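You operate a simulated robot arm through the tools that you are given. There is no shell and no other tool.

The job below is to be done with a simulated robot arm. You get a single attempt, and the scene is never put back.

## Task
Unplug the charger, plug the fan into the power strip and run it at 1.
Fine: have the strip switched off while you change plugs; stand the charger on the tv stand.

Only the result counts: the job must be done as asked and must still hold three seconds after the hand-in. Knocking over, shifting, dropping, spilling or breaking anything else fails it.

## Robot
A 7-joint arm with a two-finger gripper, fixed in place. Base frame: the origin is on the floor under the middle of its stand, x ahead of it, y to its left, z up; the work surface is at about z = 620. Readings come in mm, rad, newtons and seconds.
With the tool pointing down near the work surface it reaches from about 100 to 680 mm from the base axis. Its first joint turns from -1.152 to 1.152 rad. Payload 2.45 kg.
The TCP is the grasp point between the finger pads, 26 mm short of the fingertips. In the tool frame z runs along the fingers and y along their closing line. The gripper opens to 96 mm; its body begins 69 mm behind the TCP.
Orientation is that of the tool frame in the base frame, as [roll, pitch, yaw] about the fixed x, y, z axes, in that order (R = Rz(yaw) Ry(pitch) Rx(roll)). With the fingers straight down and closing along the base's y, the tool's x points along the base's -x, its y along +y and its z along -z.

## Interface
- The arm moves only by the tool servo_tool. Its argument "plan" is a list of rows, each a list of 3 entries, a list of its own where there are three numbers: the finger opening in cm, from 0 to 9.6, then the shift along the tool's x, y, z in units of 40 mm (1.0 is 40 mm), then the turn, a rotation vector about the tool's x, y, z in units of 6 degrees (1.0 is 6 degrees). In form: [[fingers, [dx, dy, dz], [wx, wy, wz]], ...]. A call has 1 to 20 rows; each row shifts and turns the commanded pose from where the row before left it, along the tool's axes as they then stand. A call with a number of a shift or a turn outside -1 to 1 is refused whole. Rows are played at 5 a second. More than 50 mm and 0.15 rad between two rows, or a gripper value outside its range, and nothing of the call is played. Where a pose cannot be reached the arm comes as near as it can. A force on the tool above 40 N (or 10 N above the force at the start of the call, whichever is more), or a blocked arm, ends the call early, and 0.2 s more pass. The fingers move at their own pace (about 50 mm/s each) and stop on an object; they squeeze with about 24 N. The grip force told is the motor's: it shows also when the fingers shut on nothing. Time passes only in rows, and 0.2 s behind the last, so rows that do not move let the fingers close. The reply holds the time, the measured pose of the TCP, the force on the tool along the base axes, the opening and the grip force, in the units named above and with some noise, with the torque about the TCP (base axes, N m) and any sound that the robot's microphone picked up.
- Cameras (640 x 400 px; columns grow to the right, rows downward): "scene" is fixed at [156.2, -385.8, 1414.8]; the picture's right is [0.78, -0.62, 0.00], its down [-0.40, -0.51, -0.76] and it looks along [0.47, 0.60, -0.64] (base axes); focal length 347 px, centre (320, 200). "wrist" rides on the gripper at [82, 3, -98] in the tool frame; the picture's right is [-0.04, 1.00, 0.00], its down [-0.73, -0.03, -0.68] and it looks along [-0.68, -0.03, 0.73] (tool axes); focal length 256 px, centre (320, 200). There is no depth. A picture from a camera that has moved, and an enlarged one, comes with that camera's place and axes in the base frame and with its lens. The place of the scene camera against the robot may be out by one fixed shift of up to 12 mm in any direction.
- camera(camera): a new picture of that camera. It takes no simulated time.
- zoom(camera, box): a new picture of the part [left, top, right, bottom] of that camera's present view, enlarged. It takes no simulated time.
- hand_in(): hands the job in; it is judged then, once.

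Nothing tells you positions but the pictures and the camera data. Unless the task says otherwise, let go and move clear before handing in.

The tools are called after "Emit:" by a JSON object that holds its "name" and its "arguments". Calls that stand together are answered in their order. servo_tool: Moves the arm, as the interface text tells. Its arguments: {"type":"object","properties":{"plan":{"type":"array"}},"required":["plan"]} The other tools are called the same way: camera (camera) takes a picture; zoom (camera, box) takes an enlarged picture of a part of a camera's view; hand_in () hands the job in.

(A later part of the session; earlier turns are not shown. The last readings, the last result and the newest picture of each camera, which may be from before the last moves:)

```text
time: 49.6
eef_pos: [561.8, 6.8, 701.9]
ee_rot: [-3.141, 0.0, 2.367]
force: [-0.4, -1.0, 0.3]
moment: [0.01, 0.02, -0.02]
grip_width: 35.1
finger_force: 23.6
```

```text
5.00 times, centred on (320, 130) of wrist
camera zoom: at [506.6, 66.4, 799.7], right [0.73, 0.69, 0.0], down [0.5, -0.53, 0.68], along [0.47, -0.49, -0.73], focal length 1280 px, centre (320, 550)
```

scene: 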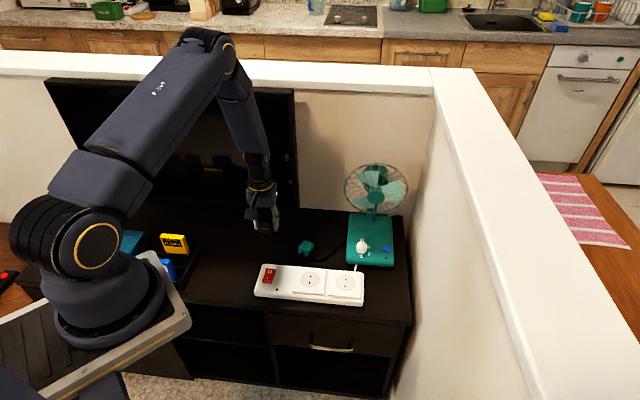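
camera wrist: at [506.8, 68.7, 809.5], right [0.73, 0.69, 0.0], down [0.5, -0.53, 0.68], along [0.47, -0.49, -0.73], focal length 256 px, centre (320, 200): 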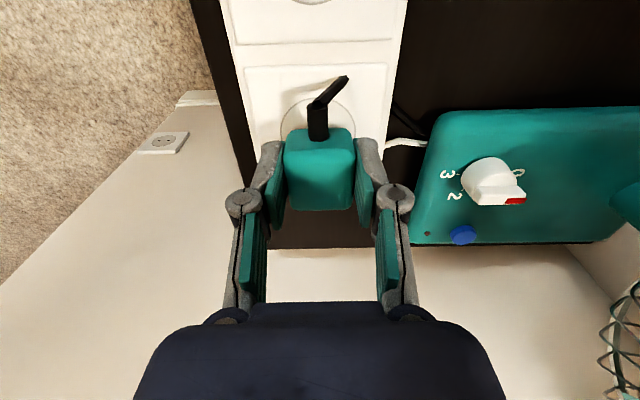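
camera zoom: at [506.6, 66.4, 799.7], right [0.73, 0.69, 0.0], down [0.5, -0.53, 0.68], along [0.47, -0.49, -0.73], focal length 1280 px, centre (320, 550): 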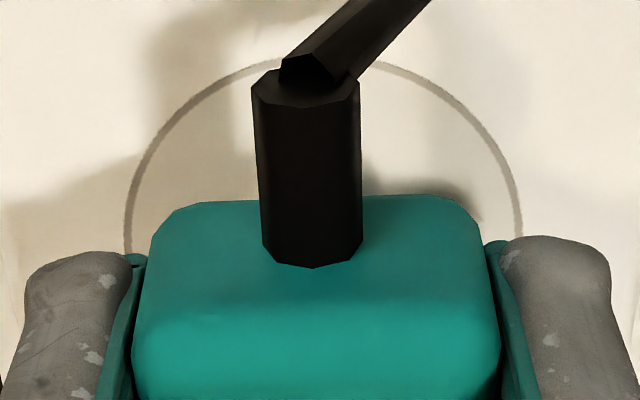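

Both views now put the plug within about half a millimetre of the socket's centre. Pressing straight down.

Emit:
{"name": "servo_tool", "arguments": {"plan": [[0, [0, 0, 0.2], [0, 0, 0]], [0, [0, 0, 0.15], [0, 0, 0]], [0, [0, 0, 0.05], [0, 0, 0]], [0, [0, 0, 0.04], [0, 0, 0]], [0, [0, 0, 0.03], [0, 0, 0]], [0, [0, 0, 0.03], [0, 0, 0]]]}}

Emit:
{"name": "zoom", "arguments": {"camera": "wrist", "box": [240, 60, 400, 220]}}

Emit:
{"name": "zoom", "arguments": {"camera": "scene", "box": [340, 268, 370, 288]}}

```text
time: 51.0
eef_pos: [562.8, 6.2, 683.0]
ee_rot: [3.141, 0.0, 2.368]
force: [-8.8, -1.2, 33.1]
moment: [-0.08, 0.27, 0.01]
grip_width: 35.3
finger_force: 23.8
```

```text
2.50 times, centred on (320, 140) of wrist
camera zoom: at [506.8, 66.5, 780.9], right [0.73, 0.69, 0.0], down [0.5, -0.53, 0.68], along [0.47, -0.49, -0.73], focal length 640 px, centre (320, 350)
```

zoom: 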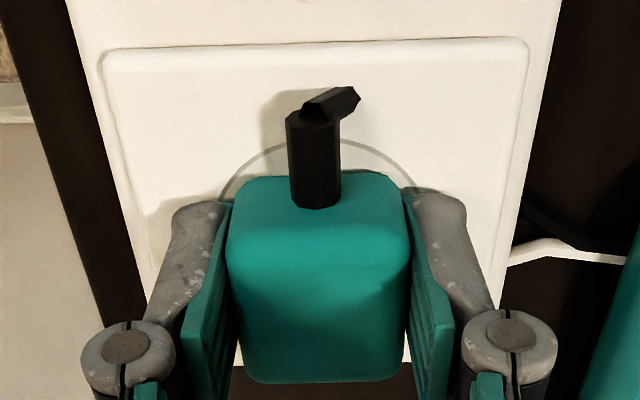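

```text
16.00 times, centred on (355, 278) of scene
camera zoom: at [155.5, -385.8, 1414.9], right [0.78, -0.62, 0.0], down [-0.4, -0.51, -0.76], along [0.47, 0.6, -0.64], focal length 5549 px, centre (-240, -1048)
```

zoom: 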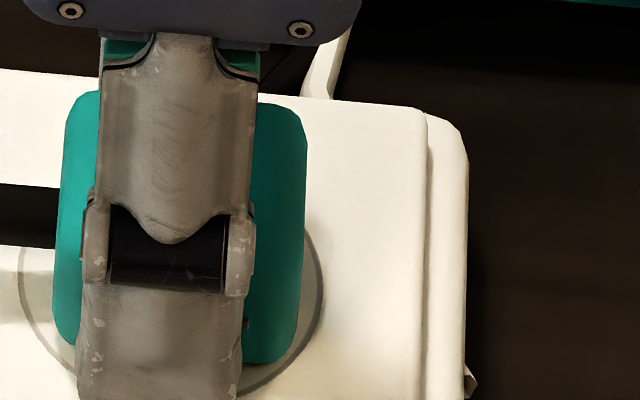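

Aligned to under a millimetre and pressed with 33 N, there's still no sound. I'll relax the push, let go so the plug stands on the socket, and press it home from above with closed fingertips.

Emit:
{"name": "servo_tool", "arguments": {"plan": [[0, [0, 0, -0.05], [0, 0, 0]], [0, [0, 0, 0], [0, 0, 0]], [3.6, [0, 0, 0], [0, 0, 0]], [4.5, [0, 0, 0], [0, 0, 0]], [5.6, [0, 0, 0], [0, 0, 0]], [5.6, [0, 0, 0], [0, 0, 0]]]}}

Emit:
{"name": "zoom", "arguments": {"camera": "wrist", "box": [240, 60, 400, 220]}}

Emit:
{"name": "zoom", "arguments": {"camera": "scene", "box": [325, 255, 385, 295]}}

```text
time: 52.4
eef_pos: [563.0, 6.6, 683.5]
ee_rot: [-3.141, -0.001, 2.366]
force: [-0.1, -0.2, 0.2]
moment: [-0.02, 0.02, 0.01]
grip_width: 55.9
finger_force: 0.0
```

```text
2.50 times, centred on (320, 140) of wrist
camera zoom: at [506.6, 66.6, 781.8], right [0.73, 0.69, 0.0], down [0.5, -0.53, 0.68], along [0.47, -0.49, -0.73], focal length 640 px, centre (320, 350)
```

zoom: 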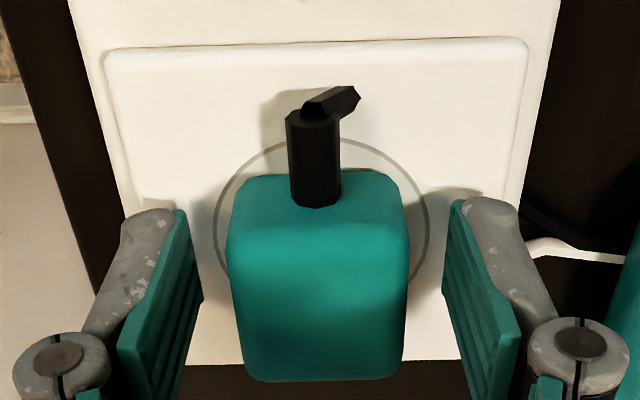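

```text
10.00 times, centred on (355, 275) of scene
camera zoom: at [156.2, -385.8, 1414.8], right [0.78, -0.62, 0.0], down [-0.4, -0.51, -0.76], along [0.47, 0.6, -0.64], focal length 3468 px, centre (-30, -550)
```

zoom: 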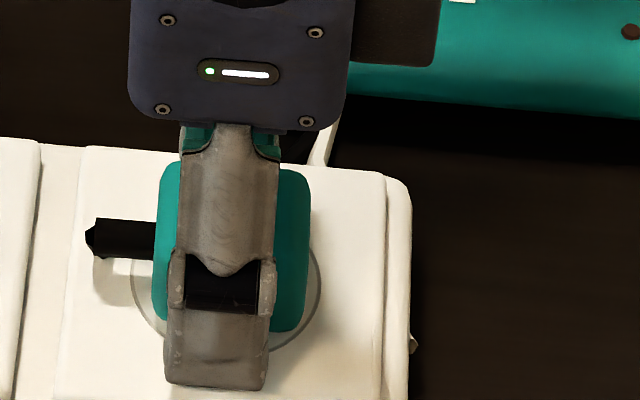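

The plug stands square on the socket, well centred in the circle. Now rising, closing the fingers, and coming down on its top.

Emit:
{"name": "servo_tool", "arguments": {"plan": [[5.6, [0, 0, -0.9], [0, 0, 0]], [5.6, [0, 0, -0.9], [0, 0, 0]], [0, [-0.04, 0, 0], [0, 0, 0]], [0, [0, 0, 0], [0, 0, 0]], [0, [0, 0, 0], [0, 0, 0]], [0, [0, 0, 0], [0, 0, 0]]]}}

Emit:
{"name": "camera", "arguments": {"camera": "wrist"}}

Emit:
{"name": "zoom", "arguments": {"camera": "scene", "box": [310, 220, 400, 300]}}

```text
time: 53.8
eef_pos: [564.3, 4.5, 755.0]
ee_rot: [3.141, 0.0, 2.368]
force: [0.5, -0.1, 0.3]
moment: [0.03, 0.01, -0.01]
grip_width: 0.0
finger_force: 24.2
```

```text
taken
camera wrist: at [507.8, 65.1, 853.8], right [0.73, 0.69, 0.0], down [0.5, -0.53, 0.68], along [0.47, -0.49, -0.73], focal length 256 px, centre (320, 200)
```

wrist: 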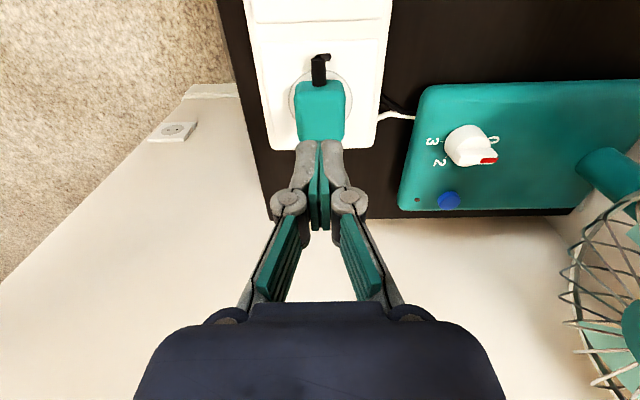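

```text
5.00 times, centred on (355, 260) of scene
camera zoom: at [156.2, -385.8, 1414.8], right [0.78, -0.62, 0.0], down [-0.4, -0.51, -0.76], along [0.47, 0.6, -0.64], focal length 1734 px, centre (145, -100)
```

zoom: 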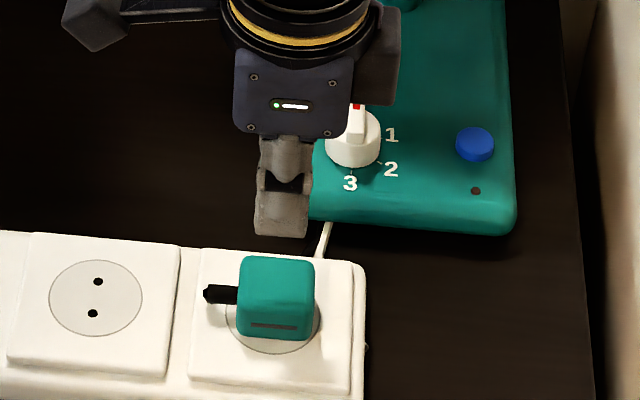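

The plug sits just as the charger did, slit toward the front. I'll compare it with the charger's original picture using the same zoom box.

Emit:
{"name": "zoom", "arguments": {"camera": "scene", "box": [325, 255, 373, 309]}}

Emit:
{"name": "zoom", "arguments": {"camera": "wrist", "box": [270, 40, 370, 150]}}

```text
7.41 times, centred on (349, 282) of scene
camera zoom: at [156.2, -385.8, 1414.8], right [0.78, -0.62, 0.0], down [-0.4, -0.51, -0.76], along [0.47, 0.6, -0.64], focal length 2569 px, centre (105, -407)
```

zoom: 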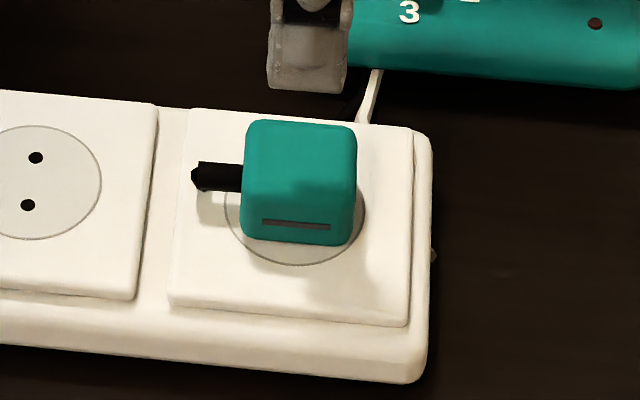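

```text
3.64 times, centred on (320, 95) of wrist
camera zoom: at [507.8, 65.1, 853.8], right [0.73, 0.69, 0.0], down [0.5, -0.53, 0.68], along [0.47, -0.49, -0.73], focal length 931 px, centre (320, 582)
```

zoom: 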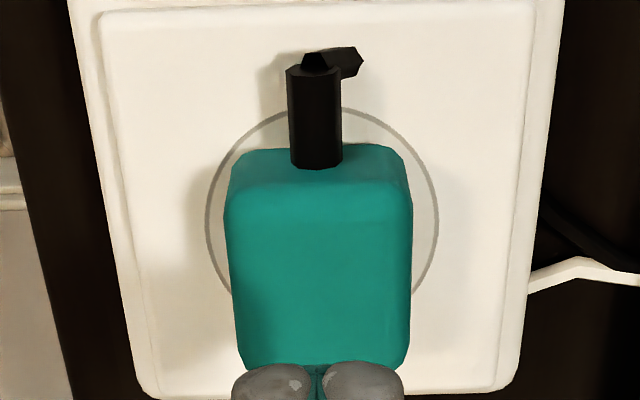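

The footprint matches the charger's to within a pixel. Now pressing on the top with the closed fingertips.

Emit:
{"name": "servo_tool", "arguments": {"plan": [[0, [0, 0, 0.6], [0, 0, 0]], [0, [0, 0, 0.3], [0, 0, 0]], [0, [0, 0, 0.1], [0, 0, 0]], [0, [0, 0, 0.06], [0, 0, 0]], [0, [0, 0, 0.05], [0, 0, 0]], [0, [0, 0, 0.05], [0, 0, 0]]]}}

Emit:
{"name": "zoom", "arguments": {"camera": "scene", "box": [325, 255, 373, 309]}}

```text
time: 55.2
eef_pos: [564.0, 5.2, 709.5]
ee_rot: [3.141, -0.001, 2.366]
force: [-0.2, -0.1, 0.2]
moment: [0.01, 0.02, 0.01]
grip_width: 0.0
finger_force: 24.1
```

```text
7.41 times, centred on (349, 282) of scene
camera zoom: at [156.2, -385.8, 1414.8], right [0.78, -0.62, 0.0], down [-0.4, -0.51, -0.76], along [0.47, 0.6, -0.64], focal length 2569 px, centre (105, -407)
```

zoom: 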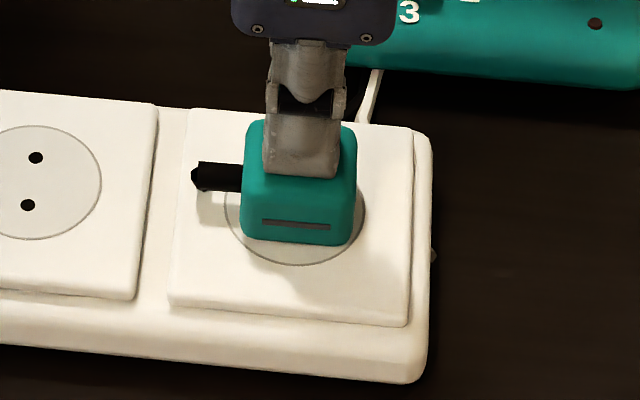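

Not in contact yet; I'll keep lowering in small steps onto the plug's top.

Emit:
{"name": "servo_tool", "arguments": {"plan": [[0, [0, 0, 0.04], [0, 0, 0]], [0, [0, 0, 0.04], [0, 0, 0]], [0, [0, 0, 0.04], [0, 0, 0]], [0, [0, 0, 0.03], [0, 0, 0]]]}}

```text
time: 56.0
eef_pos: [565.6, 6.3, 707.9]
ee_rot: [-3.141, -0.002, 2.367]
force: [-6.1, -0.2, 14.4]
moment: [-0.02, 0.15, 0.01]
grip_width: 6.0
finger_force: 24.4
stopped in row 3: the force on the tool passed its limit at 45 N (the readings are from after the stop); the commanded pose is now the measured one
```

No snap even at 45 N from above. To tell whether it is latched, I'll take hold of it again and try a very light pull while reading the force.

Emit:
{"name": "servo_tool", "arguments": {"plan": [[0, [0, 0, -0.6], [0, 0, 0]], [0, [0, 0, -0.6], [0, 0, 0]], [5.6, [0, 0, 0], [0, 0, 0]], [5.6, [0, 0, 0], [0, 0, 0]], [5.6, [0, 0, 0], [0, 0, 0]]]}}

Emit:
{"name": "zoom", "arguments": {"camera": "wrist", "box": [240, 20, 400, 180]}}

Emit:
{"name": "zoom", "arguments": {"camera": "scene", "box": [325, 255, 373, 309]}}

```text
time: 57.2
eef_pos: [563.5, 4.4, 755.5]
ee_rot: [3.14, -0.001, 2.366]
force: [-0.2, -0.4, -0.2]
moment: [-0.01, -0.01, 0.0]
grip_width: 56.0
finger_force: 0.2
```

```text
2.50 times, centred on (320, 100) of wrist
camera zoom: at [508.1, 64.9, 853.2], right [0.73, 0.69, 0.0], down [0.5, -0.53, 0.68], along [0.47, -0.49, -0.73], focal length 640 px, centre (320, 450)
```

zoom: 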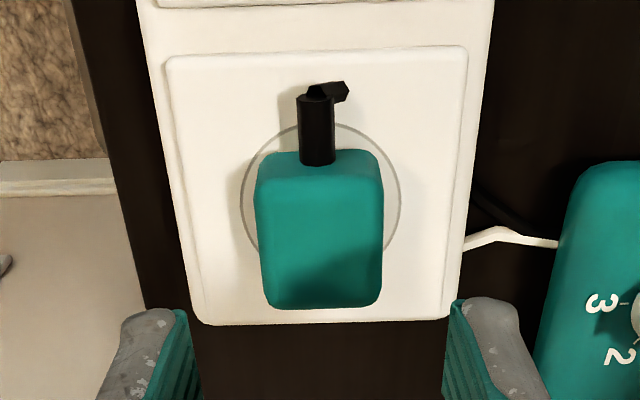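

```text
7.41 times, centred on (349, 282) of scene
camera zoom: at [156.2, -385.8, 1414.8], right [0.78, -0.62, 0.0], down [-0.4, -0.51, -0.76], along [0.47, 0.6, -0.64], focal length 2569 px, centre (105, -407)
```

zoom: 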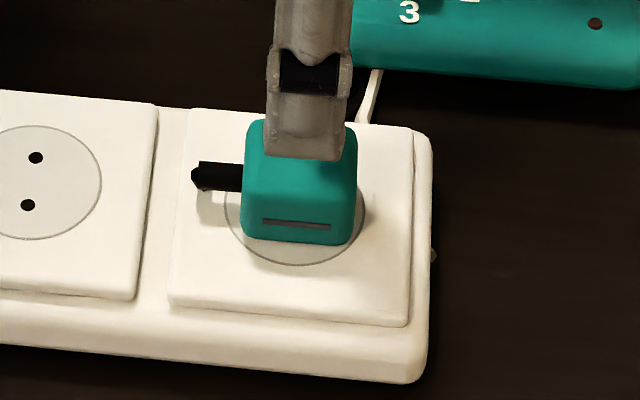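

The plug is still centred under the open fingers. Going down around it again to grip and try the light pull.

Emit:
{"name": "servo_tool", "arguments": {"plan": [[5.6, [0, 0, 0.8], [0, 0, 0]], [5.6, [0, 0, 0.7], [0, 0, 0]], [5.6, [0, 0, 0.25], [0, 0, 0]], [5.6, [0, 0, 0], [0, 0, 0]], [0, [0, 0, 0], [0, 0, 0]], [0, [0, 0, 0], [0, 0, 0]], [0, [0, 0, 0], [0, 0, 0]]]}}

Emit:
{"name": "servo_tool", "arguments": {"plan": [[0, [0, 0, -0.04], [0, 0, 0]], [0, [0, 0, -0.04], [0, 0, 0]]]}}

Emit:
{"name": "zoom", "arguments": {"camera": "scene", "box": [325, 255, 373, 309]}}

```text
time: 58.8
eef_pos: [564.3, 5.6, 685.2]
ee_rot: [-3.141, 0.001, 2.366]
force: [-1.5, 0.2, 0.0]
moment: [-0.01, -0.02, -0.01]
grip_width: 34.9
finger_force: 23.9
```

```text
time: 59.4
eef_pos: [564.7, 5.0, 689.1]
ee_rot: [3.141, -0.001, 2.367]
force: [0.5, 0.3, -0.7]
moment: [0.01, -0.01, -0.03]
grip_width: 35.3
finger_force: 24.0
```

```text
7.41 times, centred on (349, 282) of scene
camera zoom: at [156.2, -385.8, 1414.8], right [0.78, -0.62, 0.0], down [-0.4, -0.51, -0.76], along [0.47, 0.6, -0.64], focal length 2569 px, centre (105, -407)
```

zoom: 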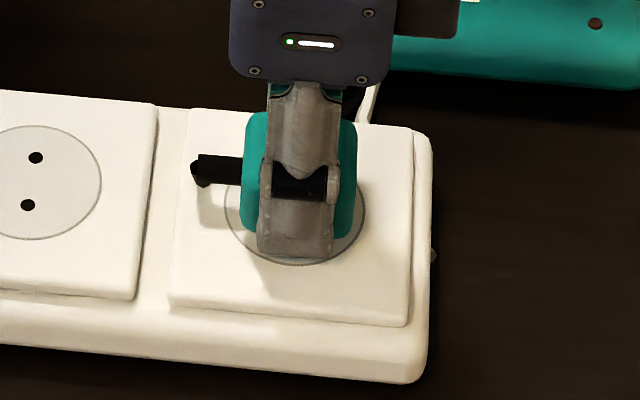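

It lifts with no resistance, so it was not latched; position and force were fine, so the pins must want a different turn. I'll raise it and turn it another 90° so the cord points back toward the fan, then try again.

Emit:
{"name": "servo_tool", "arguments": {"plan": [[0, [0, 0, -0.4], [0, 0, 0]], [0, [0, 0, -0.4], [0, 0, 0]], [0, [0, 0, 0], [0, 0, 1]], [0, [0, 0, 0], [0, 0, 1]], [0, [0, 0, 0], [0, 0, 1]], [0, [0, 0, 0], [0, 0, 1]], [0, [0, 0, 0], [0, 0, 1]], [0, [0, 0, 0], [0, 0, 1]], [0, [0, 0, 0], [0, 0, 1]], [0, [0, 0, 0], [0, 0, 1]], [0, [0, 0, 0], [0, 0, 1]], [0, [0, 0, 0], [0, 0, 1]], [0, [0, 0, 0], [0, 0, 1]], [0, [0, 0, 0], [0, 0, 1]], [0, [0, 0, 0], [0, 0, 1]], [0, [0, 0, 0], [0, 0, 1]], [0, [0, 0, 0], [0, 0, 1]], [0, [0, 0, 0], [0, 0, 0]]]}}

Emit:
{"name": "camera", "arguments": {"camera": "wrist"}}

Emit:
{"name": "camera", "arguments": {"camera": "scene"}}

Emit:
{"name": "zoom", "arguments": {"camera": "scene", "box": [300, 230, 400, 310]}}

```text
time: 63.2
eef_pos: [563.8, 5.5, 720.8]
ee_rot: [-3.139, -0.002, 0.794]
force: [-0.9, -0.3, -0.7]
moment: [-0.01, -0.01, 0.04]
grip_width: 35.1
finger_force: 23.9
```

```text
taken
camera wrist: at [623.8, 61.5, 818.6], right [0.68, -0.73, 0.0], down [-0.53, -0.5, 0.68], along [-0.5, -0.46, -0.73], focal length 256 px, centre (320, 200)
```

wrist: 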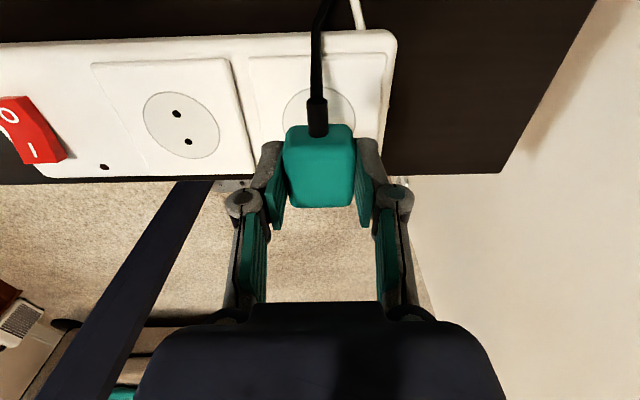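

```text
taken
```

scene: 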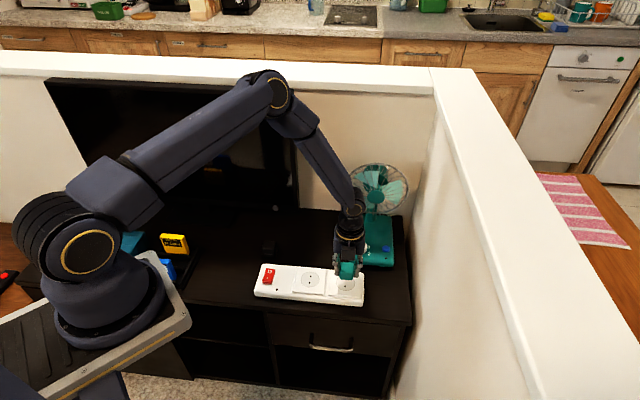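

```text
5.00 times, centred on (350, 270) of scene
camera zoom: at [156.3, -385.8, 1414.8], right [0.78, -0.62, 0.0], down [-0.4, -0.51, -0.76], along [0.47, 0.6, -0.64], focal length 1734 px, centre (170, -150)
```

zoom: 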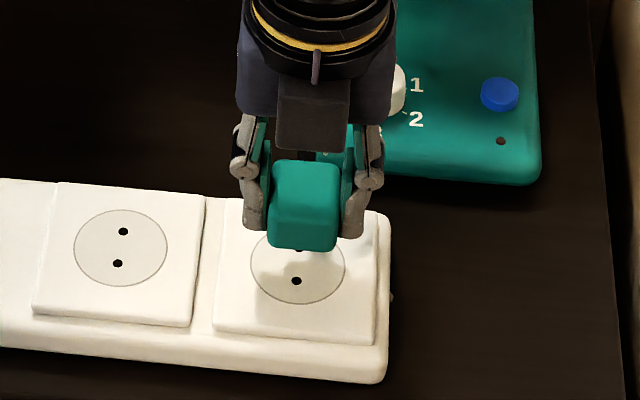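

The plug is now turned with its cord to the back. I'll measure its alignment over the socket again.

Emit:
{"name": "zoom", "arguments": {"camera": "wrist", "box": [260, 60, 380, 220]}}

Emit:
{"name": "zoom", "arguments": {"camera": "scene", "box": [340, 262, 370, 292]}}

```text
2.50 times, centred on (320, 140) of wrist
camera zoom: at [623.8, 61.5, 818.6], right [0.68, -0.73, 0.0], down [-0.53, -0.5, 0.68], along [-0.5, -0.46, -0.73], focal length 640 px, centre (320, 350)
```

zoom: 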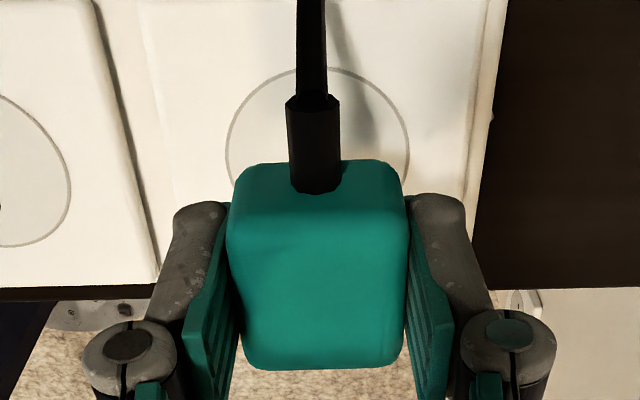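

```text
13.33 times, centred on (355, 277) of scene
camera zoom: at [156.3, -385.8, 1414.8], right [0.78, -0.62, 0.0], down [-0.4, -0.51, -0.76], along [0.47, 0.6, -0.64], focal length 4624 px, centre (-147, -827)
```

zoom: 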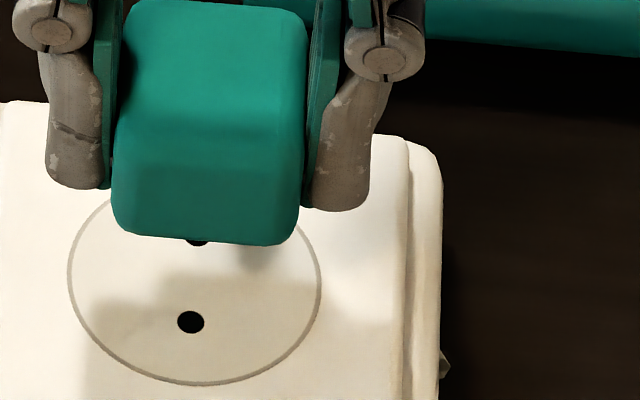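

Offsets look like about 1 mm along the strip and near zero across. I'll correct that, come down close above the socket and re-check.

Emit:
{"name": "servo_tool", "arguments": {"plan": [[0, [0, -0.025, 0.2], [0, 0, 0]], [0, [0, 0, 0.3], [0, 0, 0]], [0, [0, 0, 0.2], [0, 0, 0]], [0, [0, 0, 0], [0, 0, 0]], [0, [0, 0, 0], [0, 0, 0]]]}}

Emit:
{"name": "zoom", "arguments": {"camera": "scene", "box": [325, 255, 373, 309]}}

Emit:
{"name": "zoom", "arguments": {"camera": "wrist", "box": [260, 60, 380, 220]}}

```text
time: 64.4
eef_pos: [565.5, 6.6, 693.3]
ee_rot: [-3.141, 0.001, 0.796]
force: [-0.3, -0.4, -1.0]
moment: [0.05, -0.01, -0.01]
grip_width: 35.1
finger_force: 24.0
```

```text
7.41 times, centred on (349, 282) of scene
camera zoom: at [156.2, -385.8, 1414.8], right [0.78, -0.62, 0.0], down [-0.4, -0.51, -0.76], along [0.47, 0.6, -0.64], focal length 2569 px, centre (105, -407)
```

zoom: 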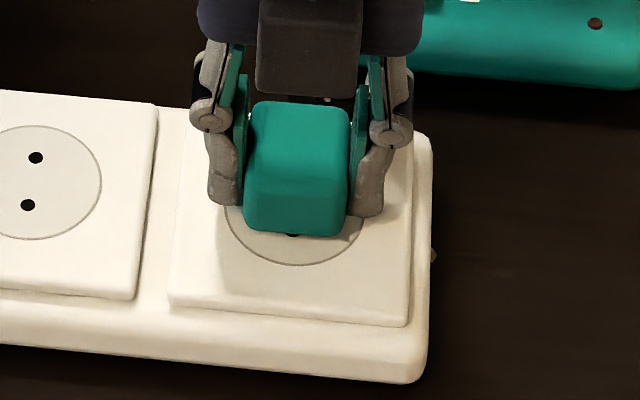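

```text
2.50 times, centred on (320, 140) of wrist
camera zoom: at [623.4, 62.7, 790.3], right [0.69, -0.73, 0.0], down [-0.53, -0.5, 0.68], along [-0.49, -0.47, -0.73], focal length 640 px, centre (320, 350)
```

zoom: 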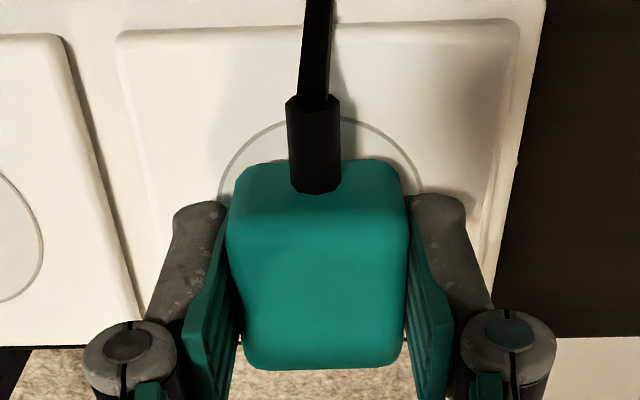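

The two views disagree by a few millimetres across the strip, so I'll zoom in on the plug's lower front edge before pressing.

Emit:
{"name": "zoom", "arguments": {"camera": "scene", "box": [335, 270, 365, 290]}}

Emit:
{"name": "zoom", "arguments": {"camera": "wrist", "box": [280, 90, 360, 140]}}

```text
16.00 times, centred on (350, 280) of scene
camera zoom: at [156.2, -385.8, 1414.8], right [0.78, -0.62, 0.0], down [-0.4, -0.51, -0.76], along [0.47, 0.6, -0.64], focal length 5549 px, centre (-160, -1080)
```

zoom: 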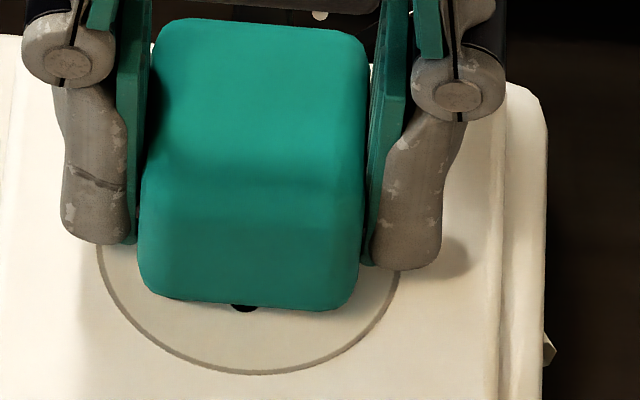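

```text
8.00 times, centred on (320, 115) of wrist
camera zoom: at [623.4, 62.7, 790.3], right [0.69, -0.73, 0.0], down [-0.53, -0.5, 0.68], along [-0.49, -0.47, -0.73], focal length 2048 px, centre (320, 880)
```

zoom: 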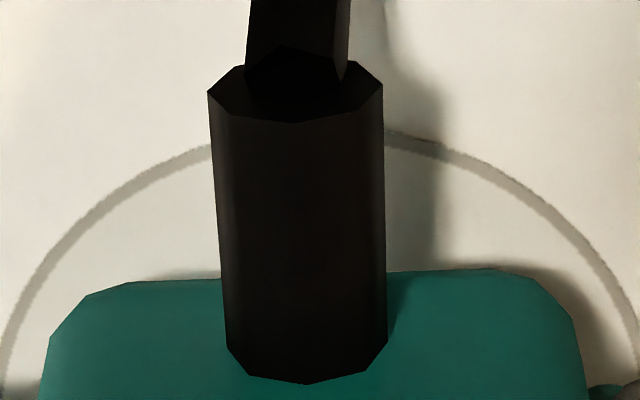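

After allowing for perspective, both views agree to within about a millimetre. I'll trim half a millimetre each way and press down.

Emit:
{"name": "servo_tool", "arguments": {"plan": [[0, [-0.0125, -0.0125, 0], [0, 0, 0]], [0, [0, 0, 0.15], [0, 0, 0]], [0, [0, 0, 0.05], [0, 0, 0]], [0, [0, 0, 0.04], [0, 0, 0]], [0, [0, 0, 0.03], [0, 0, 0]], [0, [0, 0, 0.03], [0, 0, 0]]]}}

Emit:
{"name": "zoom", "arguments": {"camera": "scene", "box": [325, 255, 373, 309]}}

```text
time: 65.8
eef_pos: [565.1, 6.9, 681.5]
ee_rot: [-3.141, -0.004, 0.794]
force: [-6.6, 4.0, 32.5]
moment: [0.18, 0.18, 0.04]
grip_width: 35.3
finger_force: 23.7
```

```text
7.41 times, centred on (349, 282) of scene
camera zoom: at [155.6, -385.7, 1414.9], right [0.78, -0.62, 0.0], down [-0.4, -0.51, -0.76], along [0.47, 0.6, -0.64], focal length 2569 px, centre (105, -407)
```

zoom: 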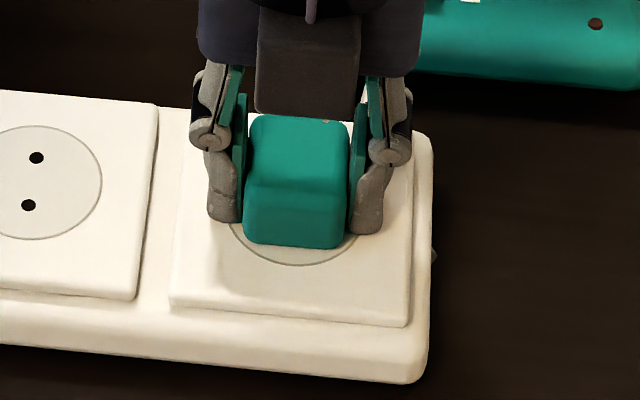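

Turned this way it also rests squarely on the socket at 32 N with no click. The plug may only seat with its cord toward the front, as it lay roughly on the table, so I'll lift, swing it back through 180° and test that.

Emit:
{"name": "servo_tool", "arguments": {"plan": [[0, [0, 0, -0.4], [0, 0, 0]], [0, [0, 0, -0.6], [0, 0, 0]], [0, [0, 0, 0], [0, 0, -1]], [0, [0, 0, 0], [0, 0, -1]], [0, [0, 0, 0], [0, 0, -1]], [0, [0, 0, 0], [0, 0, -1]], [0, [0, 0, 0], [0, 0, -1]], [0, [0, 0, 0], [0, 0, -1]], [0, [0, 0, 0], [0, 0, -1]], [0, [0, 0, 0], [0, 0, -1]], [0, [0, 0, 0], [0, 0, -1]], [0, [0, 0, 0], [0, 0, -1]], [0, [0, 0, 0], [0, 0, -1]], [0, [0, 0, 0], [0, 0, -1]], [0, [0, 0, 0], [0, 0, -1]], [0, [0, 0, 0], [0, 0, -1]], [0, [0, 0, 0], [0, 0, -1]], [0, [0, 0, 0], [0, 0, 0]]]}}

Emit:
{"name": "servo_tool", "arguments": {"plan": [[0, [0, 0, 0], [0, 0, -1]], [0, [0, 0, 0], [0, 0, -1]], [0, [0, 0, 0], [0, 0, -1]], [0, [0, 0, 0], [0, 0, -1]], [0, [0, 0, 0], [0, 0, -1]], [0, [0, 0, 0], [0, 0, -1]], [0, [0, 0, 0], [0, 0, -1]], [0, [0, 0, 0], [0, 0, -1]], [0, [0, 0, 0], [0, 0, -1]], [0, [0, 0, 0], [0, 0, -1]], [0, [0, 0, 0], [0, 0, -1]], [0, [0, 0, 0], [0, 0, -1]], [0, [0, 0, 0], [0, 0, -1]], [0, [0, 0, 0], [0, 0, -1]], [0, [0, 0, 0], [0, 0, -1]], [0, [0, 0, 0], [0, 0, 0]]]}}

Emit:
{"name": "camera", "arguments": {"camera": "wrist"}}

Emit:
{"name": "zoom", "arguments": {"camera": "scene", "box": [300, 230, 400, 310]}}

```text
time: 69.6
eef_pos: [563.2, 6.2, 721.1]
ee_rot: [-3.14, 0.0, 2.369]
force: [-0.2, -0.7, -0.6]
moment: [0.02, 0.0, -0.03]
grip_width: 35.2
finger_force: 24.0
```

```text
time: 73.0
eef_pos: [563.6, 6.9, 721.5]
ee_rot: [3.141, -0.001, -2.345]
force: [-0.5, -0.8, -0.9]
moment: [-0.03, 0.04, 0.0]
grip_width: 35.0
finger_force: 23.9
```

```text
taken
camera wrist: at [503.9, -49.5, 818.8], right [-0.69, 0.73, 0.0], down [0.53, 0.5, 0.68], along [0.49, 0.47, -0.73], focal length 256 px, centre (320, 200)
```

wrist: 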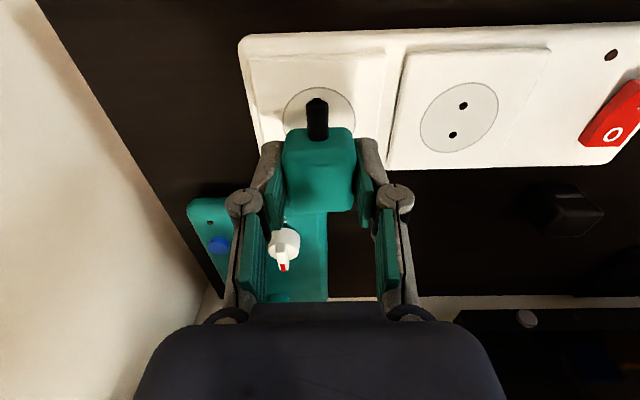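

```text
5.00 times, centred on (350, 270) of scene
camera zoom: at [156.2, -385.8, 1414.8], right [0.78, -0.62, 0.0], down [-0.4, -0.51, -0.76], along [0.47, 0.6, -0.64], focal length 1734 px, centre (170, -150)
```

zoom: 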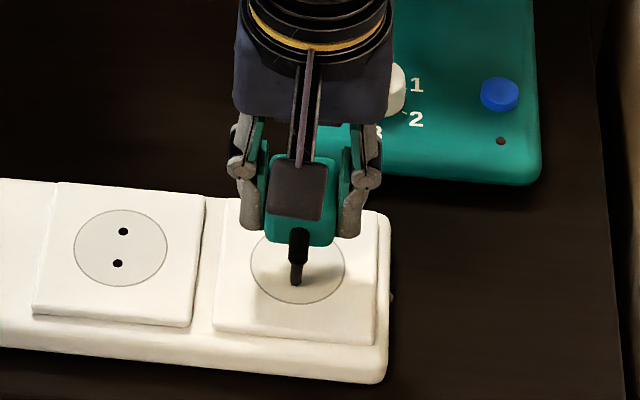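

The cord now leaves to the front; I'll check where it runs before lowering, and re-measure the alignment.

Emit:
{"name": "zoom", "arguments": {"camera": "scene", "box": [335, 265, 365, 293]}}

Emit:
{"name": "zoom", "arguments": {"camera": "wrist", "box": [260, 70, 380, 220]}}

```text
14.29 times, centred on (350, 279) of scene
camera zoom: at [156.2, -385.8, 1414.8], right [0.78, -0.62, 0.0], down [-0.4, -0.51, -0.76], along [0.47, 0.6, -0.64], focal length 4954 px, centre (-109, -929)
```

zoom: 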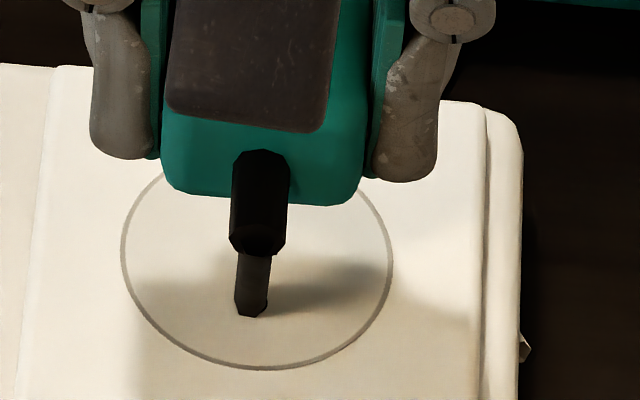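

```text
2.67 times, centred on (320, 145) of wrist
camera zoom: at [503.9, -49.5, 818.8], right [-0.69, 0.73, 0.0], down [0.53, 0.5, 0.68], along [0.49, 0.47, -0.73], focal length 683 px, centre (320, 347)
```

zoom: 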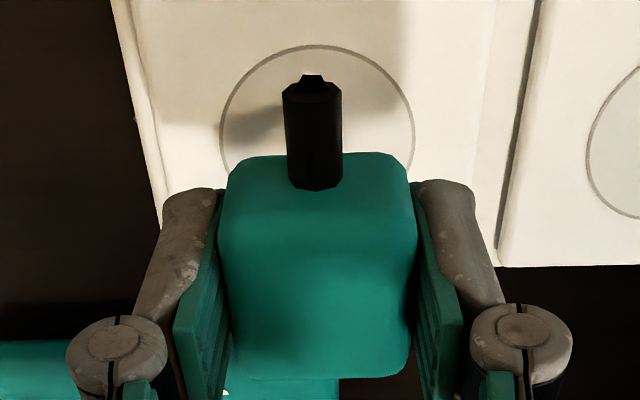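

The cord is only draped (no load), and alignment needs about 0.9 mm along the strip. I'll shift and press down in this orientation.

Emit:
{"name": "servo_tool", "arguments": {"plan": [[0, [0, -0.0225, 0.3], [0, 0, 0]], [0, [0, 0, 0.3], [0, 0, 0]], [0, [0, 0, 0.2], [0, 0, 0]], [0, [0, 0, 0.1], [0, 0, 0]], [0, [0, 0, 0.06], [0, 0, 0]], [0, [0, 0, 0.04], [0, 0, 0]], [0, [0, 0, 0.03], [0, 0, 0]], [0, [0, 0, 0.03], [0, 0, 0]]]}}

Emit:
{"name": "zoom", "arguments": {"camera": "scene", "box": [325, 255, 373, 309]}}

Emit:
{"name": "zoom", "arguments": {"camera": "wrist", "box": [260, 70, 380, 220]}}

```text
time: 74.8
eef_pos: [565.6, 5.1, 679.7]
ee_rot: [-3.14, 0.002, -2.346]
force: [-8.2, 0.9, 33.2]
moment: [0.04, 0.39, -0.04]
grip_width: 35.3
finger_force: 23.5
```

```text
7.41 times, centred on (349, 282) of scene
camera zoom: at [155.5, -385.8, 1414.9], right [0.78, -0.62, 0.0], down [-0.4, -0.51, -0.76], along [0.47, 0.6, -0.64], focal length 2569 px, centre (105, -407)
```

zoom: 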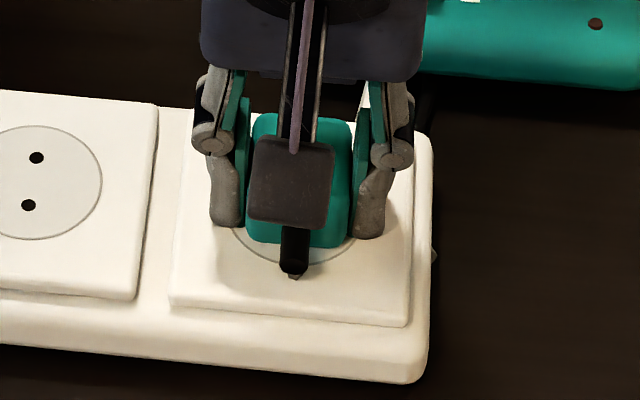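

```text
2.67 times, centred on (320, 145) of wrist
camera zoom: at [505.0, -49.8, 777.4], right [-0.69, 0.73, 0.0], down [0.53, 0.5, 0.68], along [0.5, 0.47, -0.73], focal length 683 px, centre (320, 347)
```

zoom: 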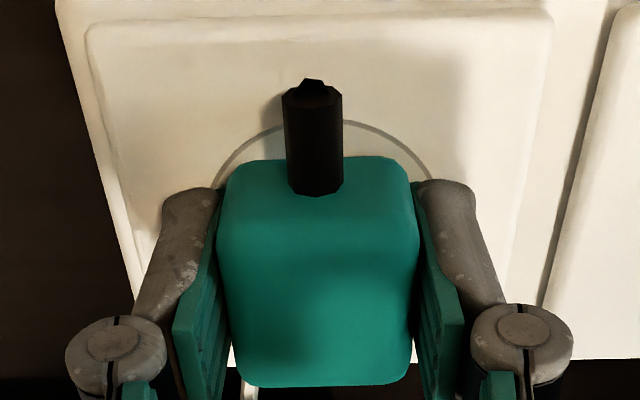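

Still no click with the cord to the front; the plug has also crept up in the fingers. I'll let it stand, re-grip it higher, and try the last of the four turns, with the cord toward the right.

Emit:
{"name": "servo_tool", "arguments": {"plan": [[0, [0, 0, -0.06], [0, 0, 0]], [4.2, [0, 0, 0], [0, 0, 0]], [5.4, [0, 0, 0], [0, 0, 0]], [5.4, [0, 0, -0.12], [0, 0, 0]], [5.4, [0, 0, 0], [0, 0, 0]]]}}

Emit:
{"name": "zoom", "arguments": {"camera": "wrist", "box": [240, 70, 400, 220]}}

Emit:
{"name": "zoom", "arguments": {"camera": "scene", "box": [325, 255, 373, 309]}}

```text
time: 76.0
eef_pos: [564.4, 4.8, 685.8]
ee_rot: [-3.14, 0.001, -2.345]
force: [0.6, -0.5, 0.3]
moment: [0.02, 0.03, 0.0]
grip_width: 54.1
finger_force: 0.0
```

```text
2.67 times, centred on (320, 145) of wrist
camera zoom: at [504.5, -50.4, 783.6], right [-0.69, 0.73, 0.0], down [0.53, 0.5, 0.68], along [0.49, 0.47, -0.73], focal length 683 px, centre (320, 347)
```

zoom: 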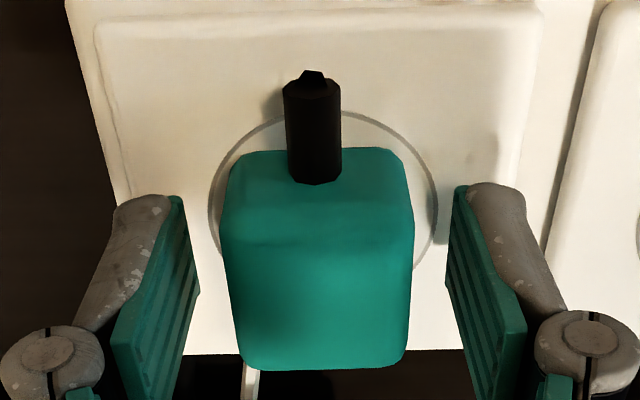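

```text
7.41 times, centred on (349, 282) of scene
camera zoom: at [156.2, -385.8, 1414.8], right [0.78, -0.62, 0.0], down [-0.4, -0.51, -0.76], along [0.47, 0.6, -0.64], focal length 2569 px, centre (105, -407)
```

zoom: 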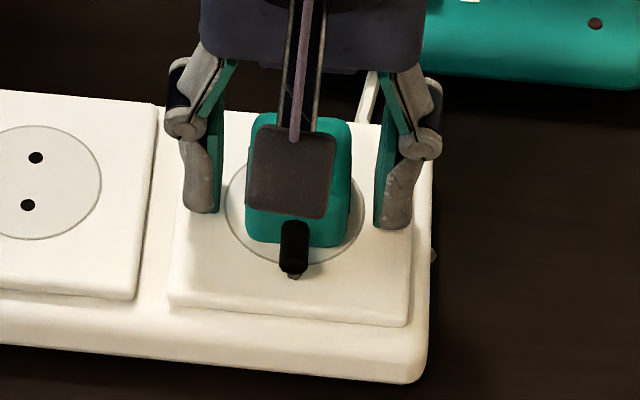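

Emit:
{"name": "servo_tool", "arguments": {"plan": [[0, [0, 0, 0], [0, 0, 0]], [0, [0, 0, 0], [0, 0, 0]], [0, [0, 0, 0], [0, 0, 0]], [0, [0, 0, -0.5], [0, 0, 0]], [0, [0, 0, -0.4], [0, 0, 0]], [0, [0, 0, 0], [0, 0, -1]], [0, [0, 0, 0], [0, 0, -1]], [0, [0, 0, 0], [0, 0, -1]], [0, [0, 0, 0], [0, 0, -1]], [0, [0, 0, 0], [0, 0, -1]], [0, [0, 0, 0], [0, 0, -1]], [0, [0, 0, 0], [0, 0, -1]], [0, [0, 0, 0], [0, 0, -1]], [0, [0, 0, 0], [0, 0, -1]], [0, [0, 0, 0], [0, 0, -1]], [0, [0, 0, 0], [0, 0, -1]], [0, [0, 0, 0], [0, 0, -1]], [0, [0, 0, 0], [0, 0, -1]], [0, [0, 0, 0], [0, 0, -1]], [0, [0, 0, 0], [0, 0, -1]]]}}

Emit:
{"name": "camera", "arguments": {"camera": "wrist"}}

Emit:
{"name": "zoom", "arguments": {"camera": "scene", "box": [300, 230, 400, 310]}}

Emit:
{"name": "zoom", "arguments": {"camera": "scene", "box": [340, 262, 370, 292]}}

```text
time: 80.2
eef_pos: [563.5, 5.3, 720.8]
ee_rot: [3.14, 0.0, -0.773]
force: [0.3, 0.4, -0.1]
moment: [-0.01, 0.02, 0.01]
grip_width: 35.4
finger_force: 24.0
```

```text
taken
camera wrist: at [619.6, -53.6, 819.1], right [-0.73, -0.69, 0.0], down [-0.5, 0.53, 0.68], along [-0.47, 0.49, -0.73], focal length 256 px, centre (320, 200)
```

wrist: 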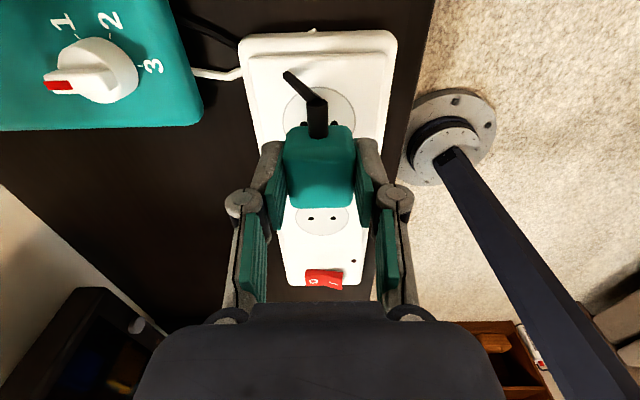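

```text
5.00 times, centred on (350, 270) of scene
camera zoom: at [156.3, -385.8, 1414.8], right [0.78, -0.62, 0.0], down [-0.4, -0.51, -0.76], along [0.47, 0.6, -0.64], focal length 1734 px, centre (170, -150)
```

zoom: 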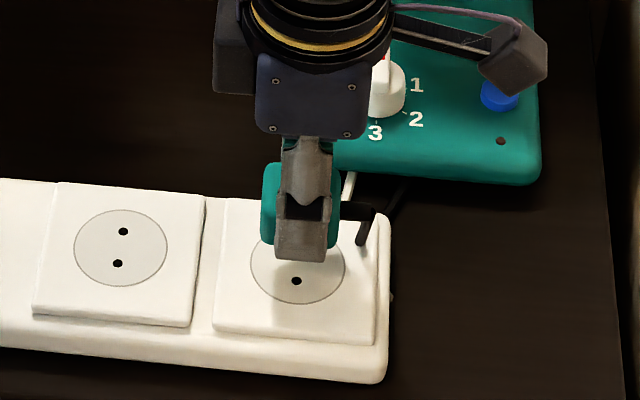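

```text
13.33 times, centred on (355, 277) of scene
camera zoom: at [156.3, -385.8, 1414.8], right [0.78, -0.62, 0.0], down [-0.4, -0.51, -0.76], along [0.47, 0.6, -0.64], focal length 4624 px, centre (-147, -827)
```

zoom: 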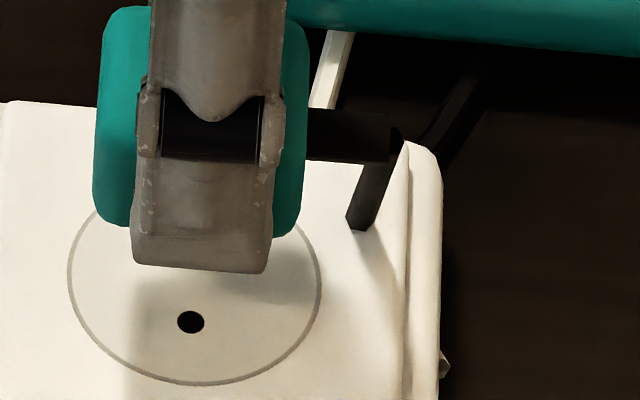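

Emit:
{"name": "zoom", "arguments": {"camera": "wrist", "box": [270, 60, 370, 160]}}

```text
4.00 times, centred on (320, 110) of wrist
camera zoom: at [619.6, -53.6, 819.1], right [-0.73, -0.69, 0.0], down [-0.5, 0.53, 0.68], along [-0.47, 0.49, -0.73], focal length 1024 px, centre (320, 560)
```

zoom: 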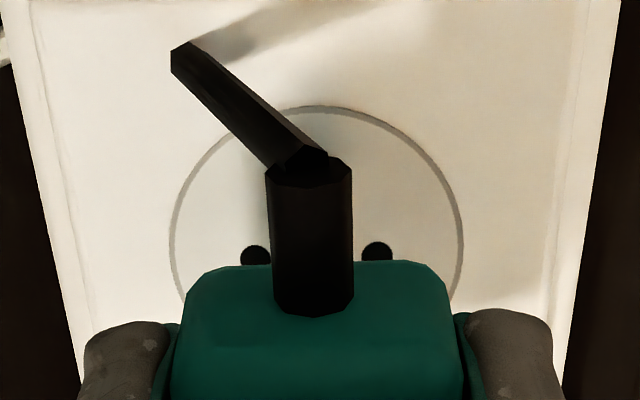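

The socket is about 1.2 mm off in each direction; I'll correct and press with the cord to the right.

Emit:
{"name": "servo_tool", "arguments": {"plan": [[0, [0.03, -0.029, 0.3], [0, 0, 0]], [0, [0, 0, 0.3], [0, 0, 0]], [0, [0, 0, 0.1], [0, 0, 0]], [0, [0, 0, 0.1], [0, 0, 0]], [0, [0, 0, 0.06], [0, 0, 0]], [0, [0, 0, 0.05], [0, 0, 0]], [0, [0, 0, 0.04], [0, 0, 0]], [0, [0, 0, 0.03], [0, 0, 0]]]}}

Emit:
{"name": "zoom", "arguments": {"camera": "scene", "box": [325, 255, 373, 309]}}

Emit:
{"name": "zoom", "arguments": {"camera": "wrist", "box": [260, 70, 380, 220]}}

```text
time: 82.0
eef_pos: [565.7, 4.5, 683.4]
ee_rot: [-3.139, -0.002, -0.777]
force: [-8.1, -1.0, 32.3]
moment: [-0.07, 0.29, 0.0]
grip_width: 35.3
finger_force: 24.1
```

```text
7.41 times, centred on (349, 282) of scene
camera zoom: at [155.5, -385.8, 1414.9], right [0.78, -0.62, 0.0], down [-0.4, -0.51, -0.76], along [0.47, 0.6, -0.64], focal length 2569 px, centre (105, -407)
```

zoom: 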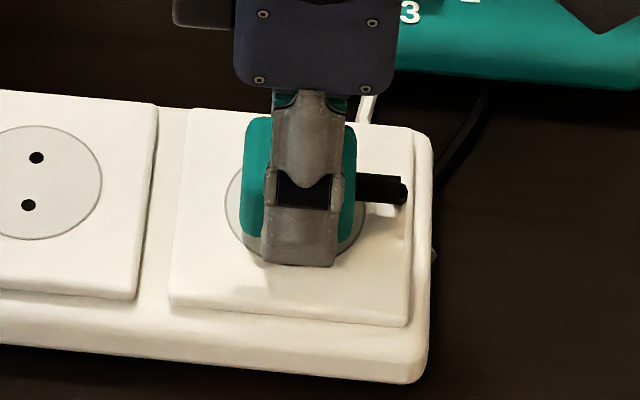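

```text
2.67 times, centred on (320, 145) of wrist
camera zoom: at [621.7, -53.9, 781.6], right [-0.73, -0.69, 0.0], down [-0.5, 0.53, 0.68], along [-0.46, 0.49, -0.73], focal length 683 px, centre (320, 347)
```

zoom: 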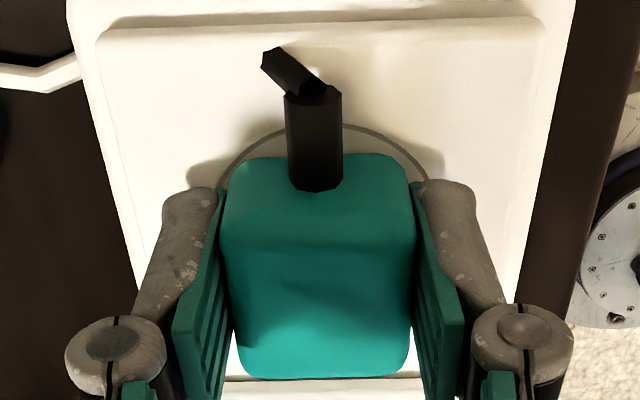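

All four turns fail with that face down, at good alignment and firm pressure, so the pins can't be on that face: they must be on the face opposite the cord, meaning the plug was lying on its side and has to go in cord-up. I'll lift it, turn the cord side outward, then tip it upright from the front of the strip.

Emit:
{"name": "servo_tool", "arguments": {"plan": [[0, [0, 0, -0.4], [0, 0, 0]], [0, [0, 0, -0.8], [0, 0, 0]], [0, [0, 0, -0.8], [0, 0, 1]], [0, [0, 0, 0], [0, 0, 1]], [0, [0, 0, 0], [0, 0, 1]], [0, [0, 0, 0], [0, 0, 1]], [0, [0, 0, 0], [0, 0, 1]], [0, [0, 0, 0], [0, 0, 1]], [0, [0, 0, 0], [0, 0, 1]], [0, [0, 0, 0], [0, 0, 1]], [0, [0, 0, 0], [0, 0, 1]], [0, [0, 0, 0], [0, 0, 1]], [0, [0, 0, 0], [0, 0, 1]], [0, [0, 0, 0], [0, 0, 1]], [0, [0, 0, 0], [0, 0, 1]], [0, [0, 0, 0], [0, 0, 1]], [0, [0, 0, 0], [0, 0, 1]], [0, [0, 0, 0], [0, 0, 1]], [0, [0, 0, 0], [0, 0, 1]]]}}

Emit:
{"name": "servo_tool", "arguments": {"plan": [[0, [0, 0, 0], [0, 0, 1]], [0, [0, 0, 0], [0, 0, 1]], [0, [0, 0, 0], [0, 0, 1]], [0, [0, 0, 0], [0, 0, 1]], [0, [0, 0, 0], [0, 0, 1]], [0, [0, 0, 0], [0, 0, 1]], [0, [0, 0, 0], [0, 0, 1]], [0, [0, 0, 0], [0, 0, 1]], [0, [0, 0, 0], [0, 0, 1]], [0, [0, 0, 0], [0, 0, 1]], [0, [0, 0, 0], [0, 0, 1]], [0, [0, 0, 0], [0, 0, 1]], [0, [0, 0, 0], [0, 0, 1]], [0, [0, 0, 0], [0, 0, 1]], [0, [0, 0, 0], [0, 0, 1]], [0, [0, 0, 0], [0, 0, 1]], [0, [0, 0, 0], [0, 0, 1]], [0, [0, 0, 0], [0, 0, 1]], [0, [0, 0, 0], [0, 0, 1]], [0, [0, 0, 0], [0, 0, 1]]]}}

Emit:
{"name": "servo_tool", "arguments": {"plan": [[0, [0, 0, 0], [0, 0, 1]], [0, [0, 0, 0], [0, 0, 1]], [0, [0, 0, 0], [0, 0, 1]], [0, [0, 0, 0], [0, 0, 1]], [0, [0, 0, 0], [0, 0, 1]], [0, [0, 0, 0], [0, 0, 1]], [0, [0, 0, 0], [0, 0, 1]], [0, [0, 0, 0], [0, 0, 1]], [0, [0, 0, 0], [0, 0, 0]]]}}

Emit:
{"name": "camera", "arguments": {"camera": "scene"}}

Emit:
{"name": "camera", "arguments": {"camera": "wrist"}}

```text
time: 86.0
eef_pos: [566.3, 5.3, 762.2]
ee_rot: [3.141, 0.0, -2.556]
force: [-0.4, -0.2, -0.6]
moment: [0.0, -0.01, 0.0]
grip_width: 35.1
finger_force: 24.3
```

```text
time: 90.2
eef_pos: [566.6, 5.7, 763.0]
ee_rot: [3.14, 0.0, 1.631]
force: [0.0, -0.5, -0.4]
moment: [0.01, -0.02, 0.04]
grip_width: 35.1
finger_force: 23.7
```

```text
time: 92.2
eef_pos: [565.1, 5.7, 762.6]
ee_rot: [3.141, -0.001, 0.794]
force: [0.3, 0.3, -0.5]
moment: [0.02, 0.04, 0.03]
grip_width: 35.3
finger_force: 24.4
```

```text
taken
```

scene: 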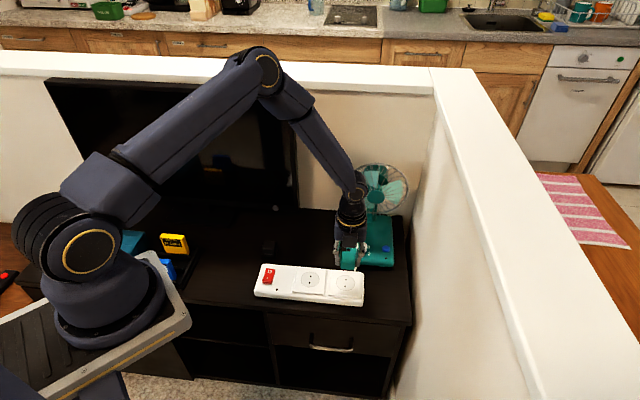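

```text
taken
camera wrist: at [624.8, 61.4, 860.3], right [0.68, -0.73, 0.0], down [-0.54, -0.5, 0.68], along [-0.49, -0.46, -0.73], focal length 256 px, centre (320, 200)
```

wrist: 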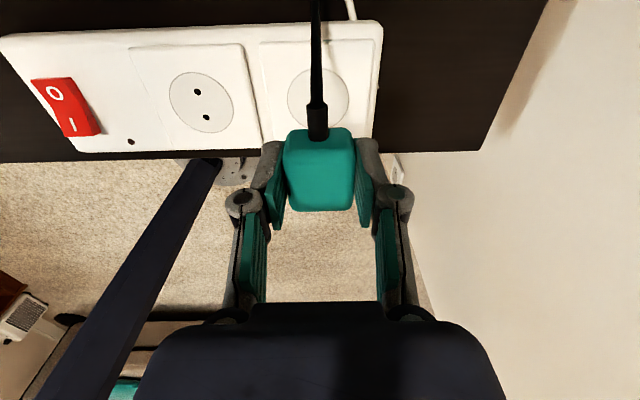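

Cord side now faces outward (back). I'll start tipping the tool about its closing axis in stages, high above the strip, and watch the arm's posture.

Emit:
{"name": "servo_tool", "arguments": {"plan": [[0, [0, 0, 0], [0, 1, 0]], [0, [0, 0, 0], [0, 1, 0]], [0, [0, 0, 0], [0, 1, 0]], [0, [0, 0, 0], [0, 1, 0]], [0, [0, 0, 0], [0, 1, 0]], [0, [0, 0, 0], [0, 0, 0]]]}}

Emit:
{"name": "camera", "arguments": {"camera": "scene"}}

Emit:
{"name": "camera", "arguments": {"camera": "wrist"}}

```text
time: 93.6
eef_pos: [566.3, 5.1, 762.5]
ee_rot: [3.142, -0.524, 0.796]
force: [0.3, 0.7, -1.0]
moment: [-0.05, 0.02, -0.01]
grip_width: 35.0
finger_force: 23.7
```

```text
taken
```

scene: 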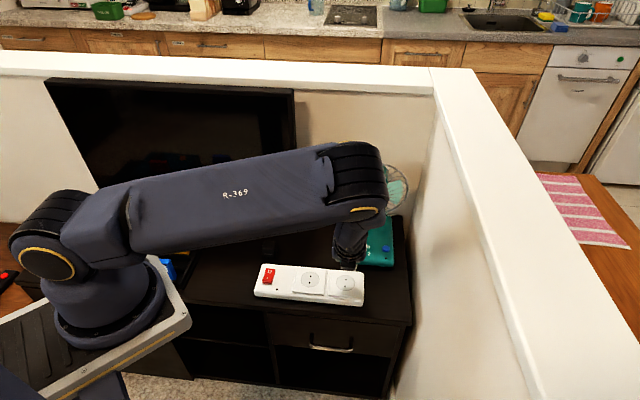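

```text
taken
camera wrist: at [582.6, 19.0, 888.1], right [0.69, -0.72, -0.02], down [-0.7, -0.68, 0.22], along [-0.17, -0.14, -0.98], focal length 256 px, centre (320, 200)
```

wrist: 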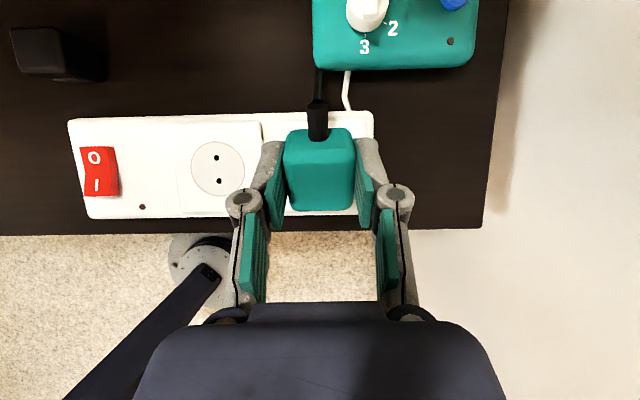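

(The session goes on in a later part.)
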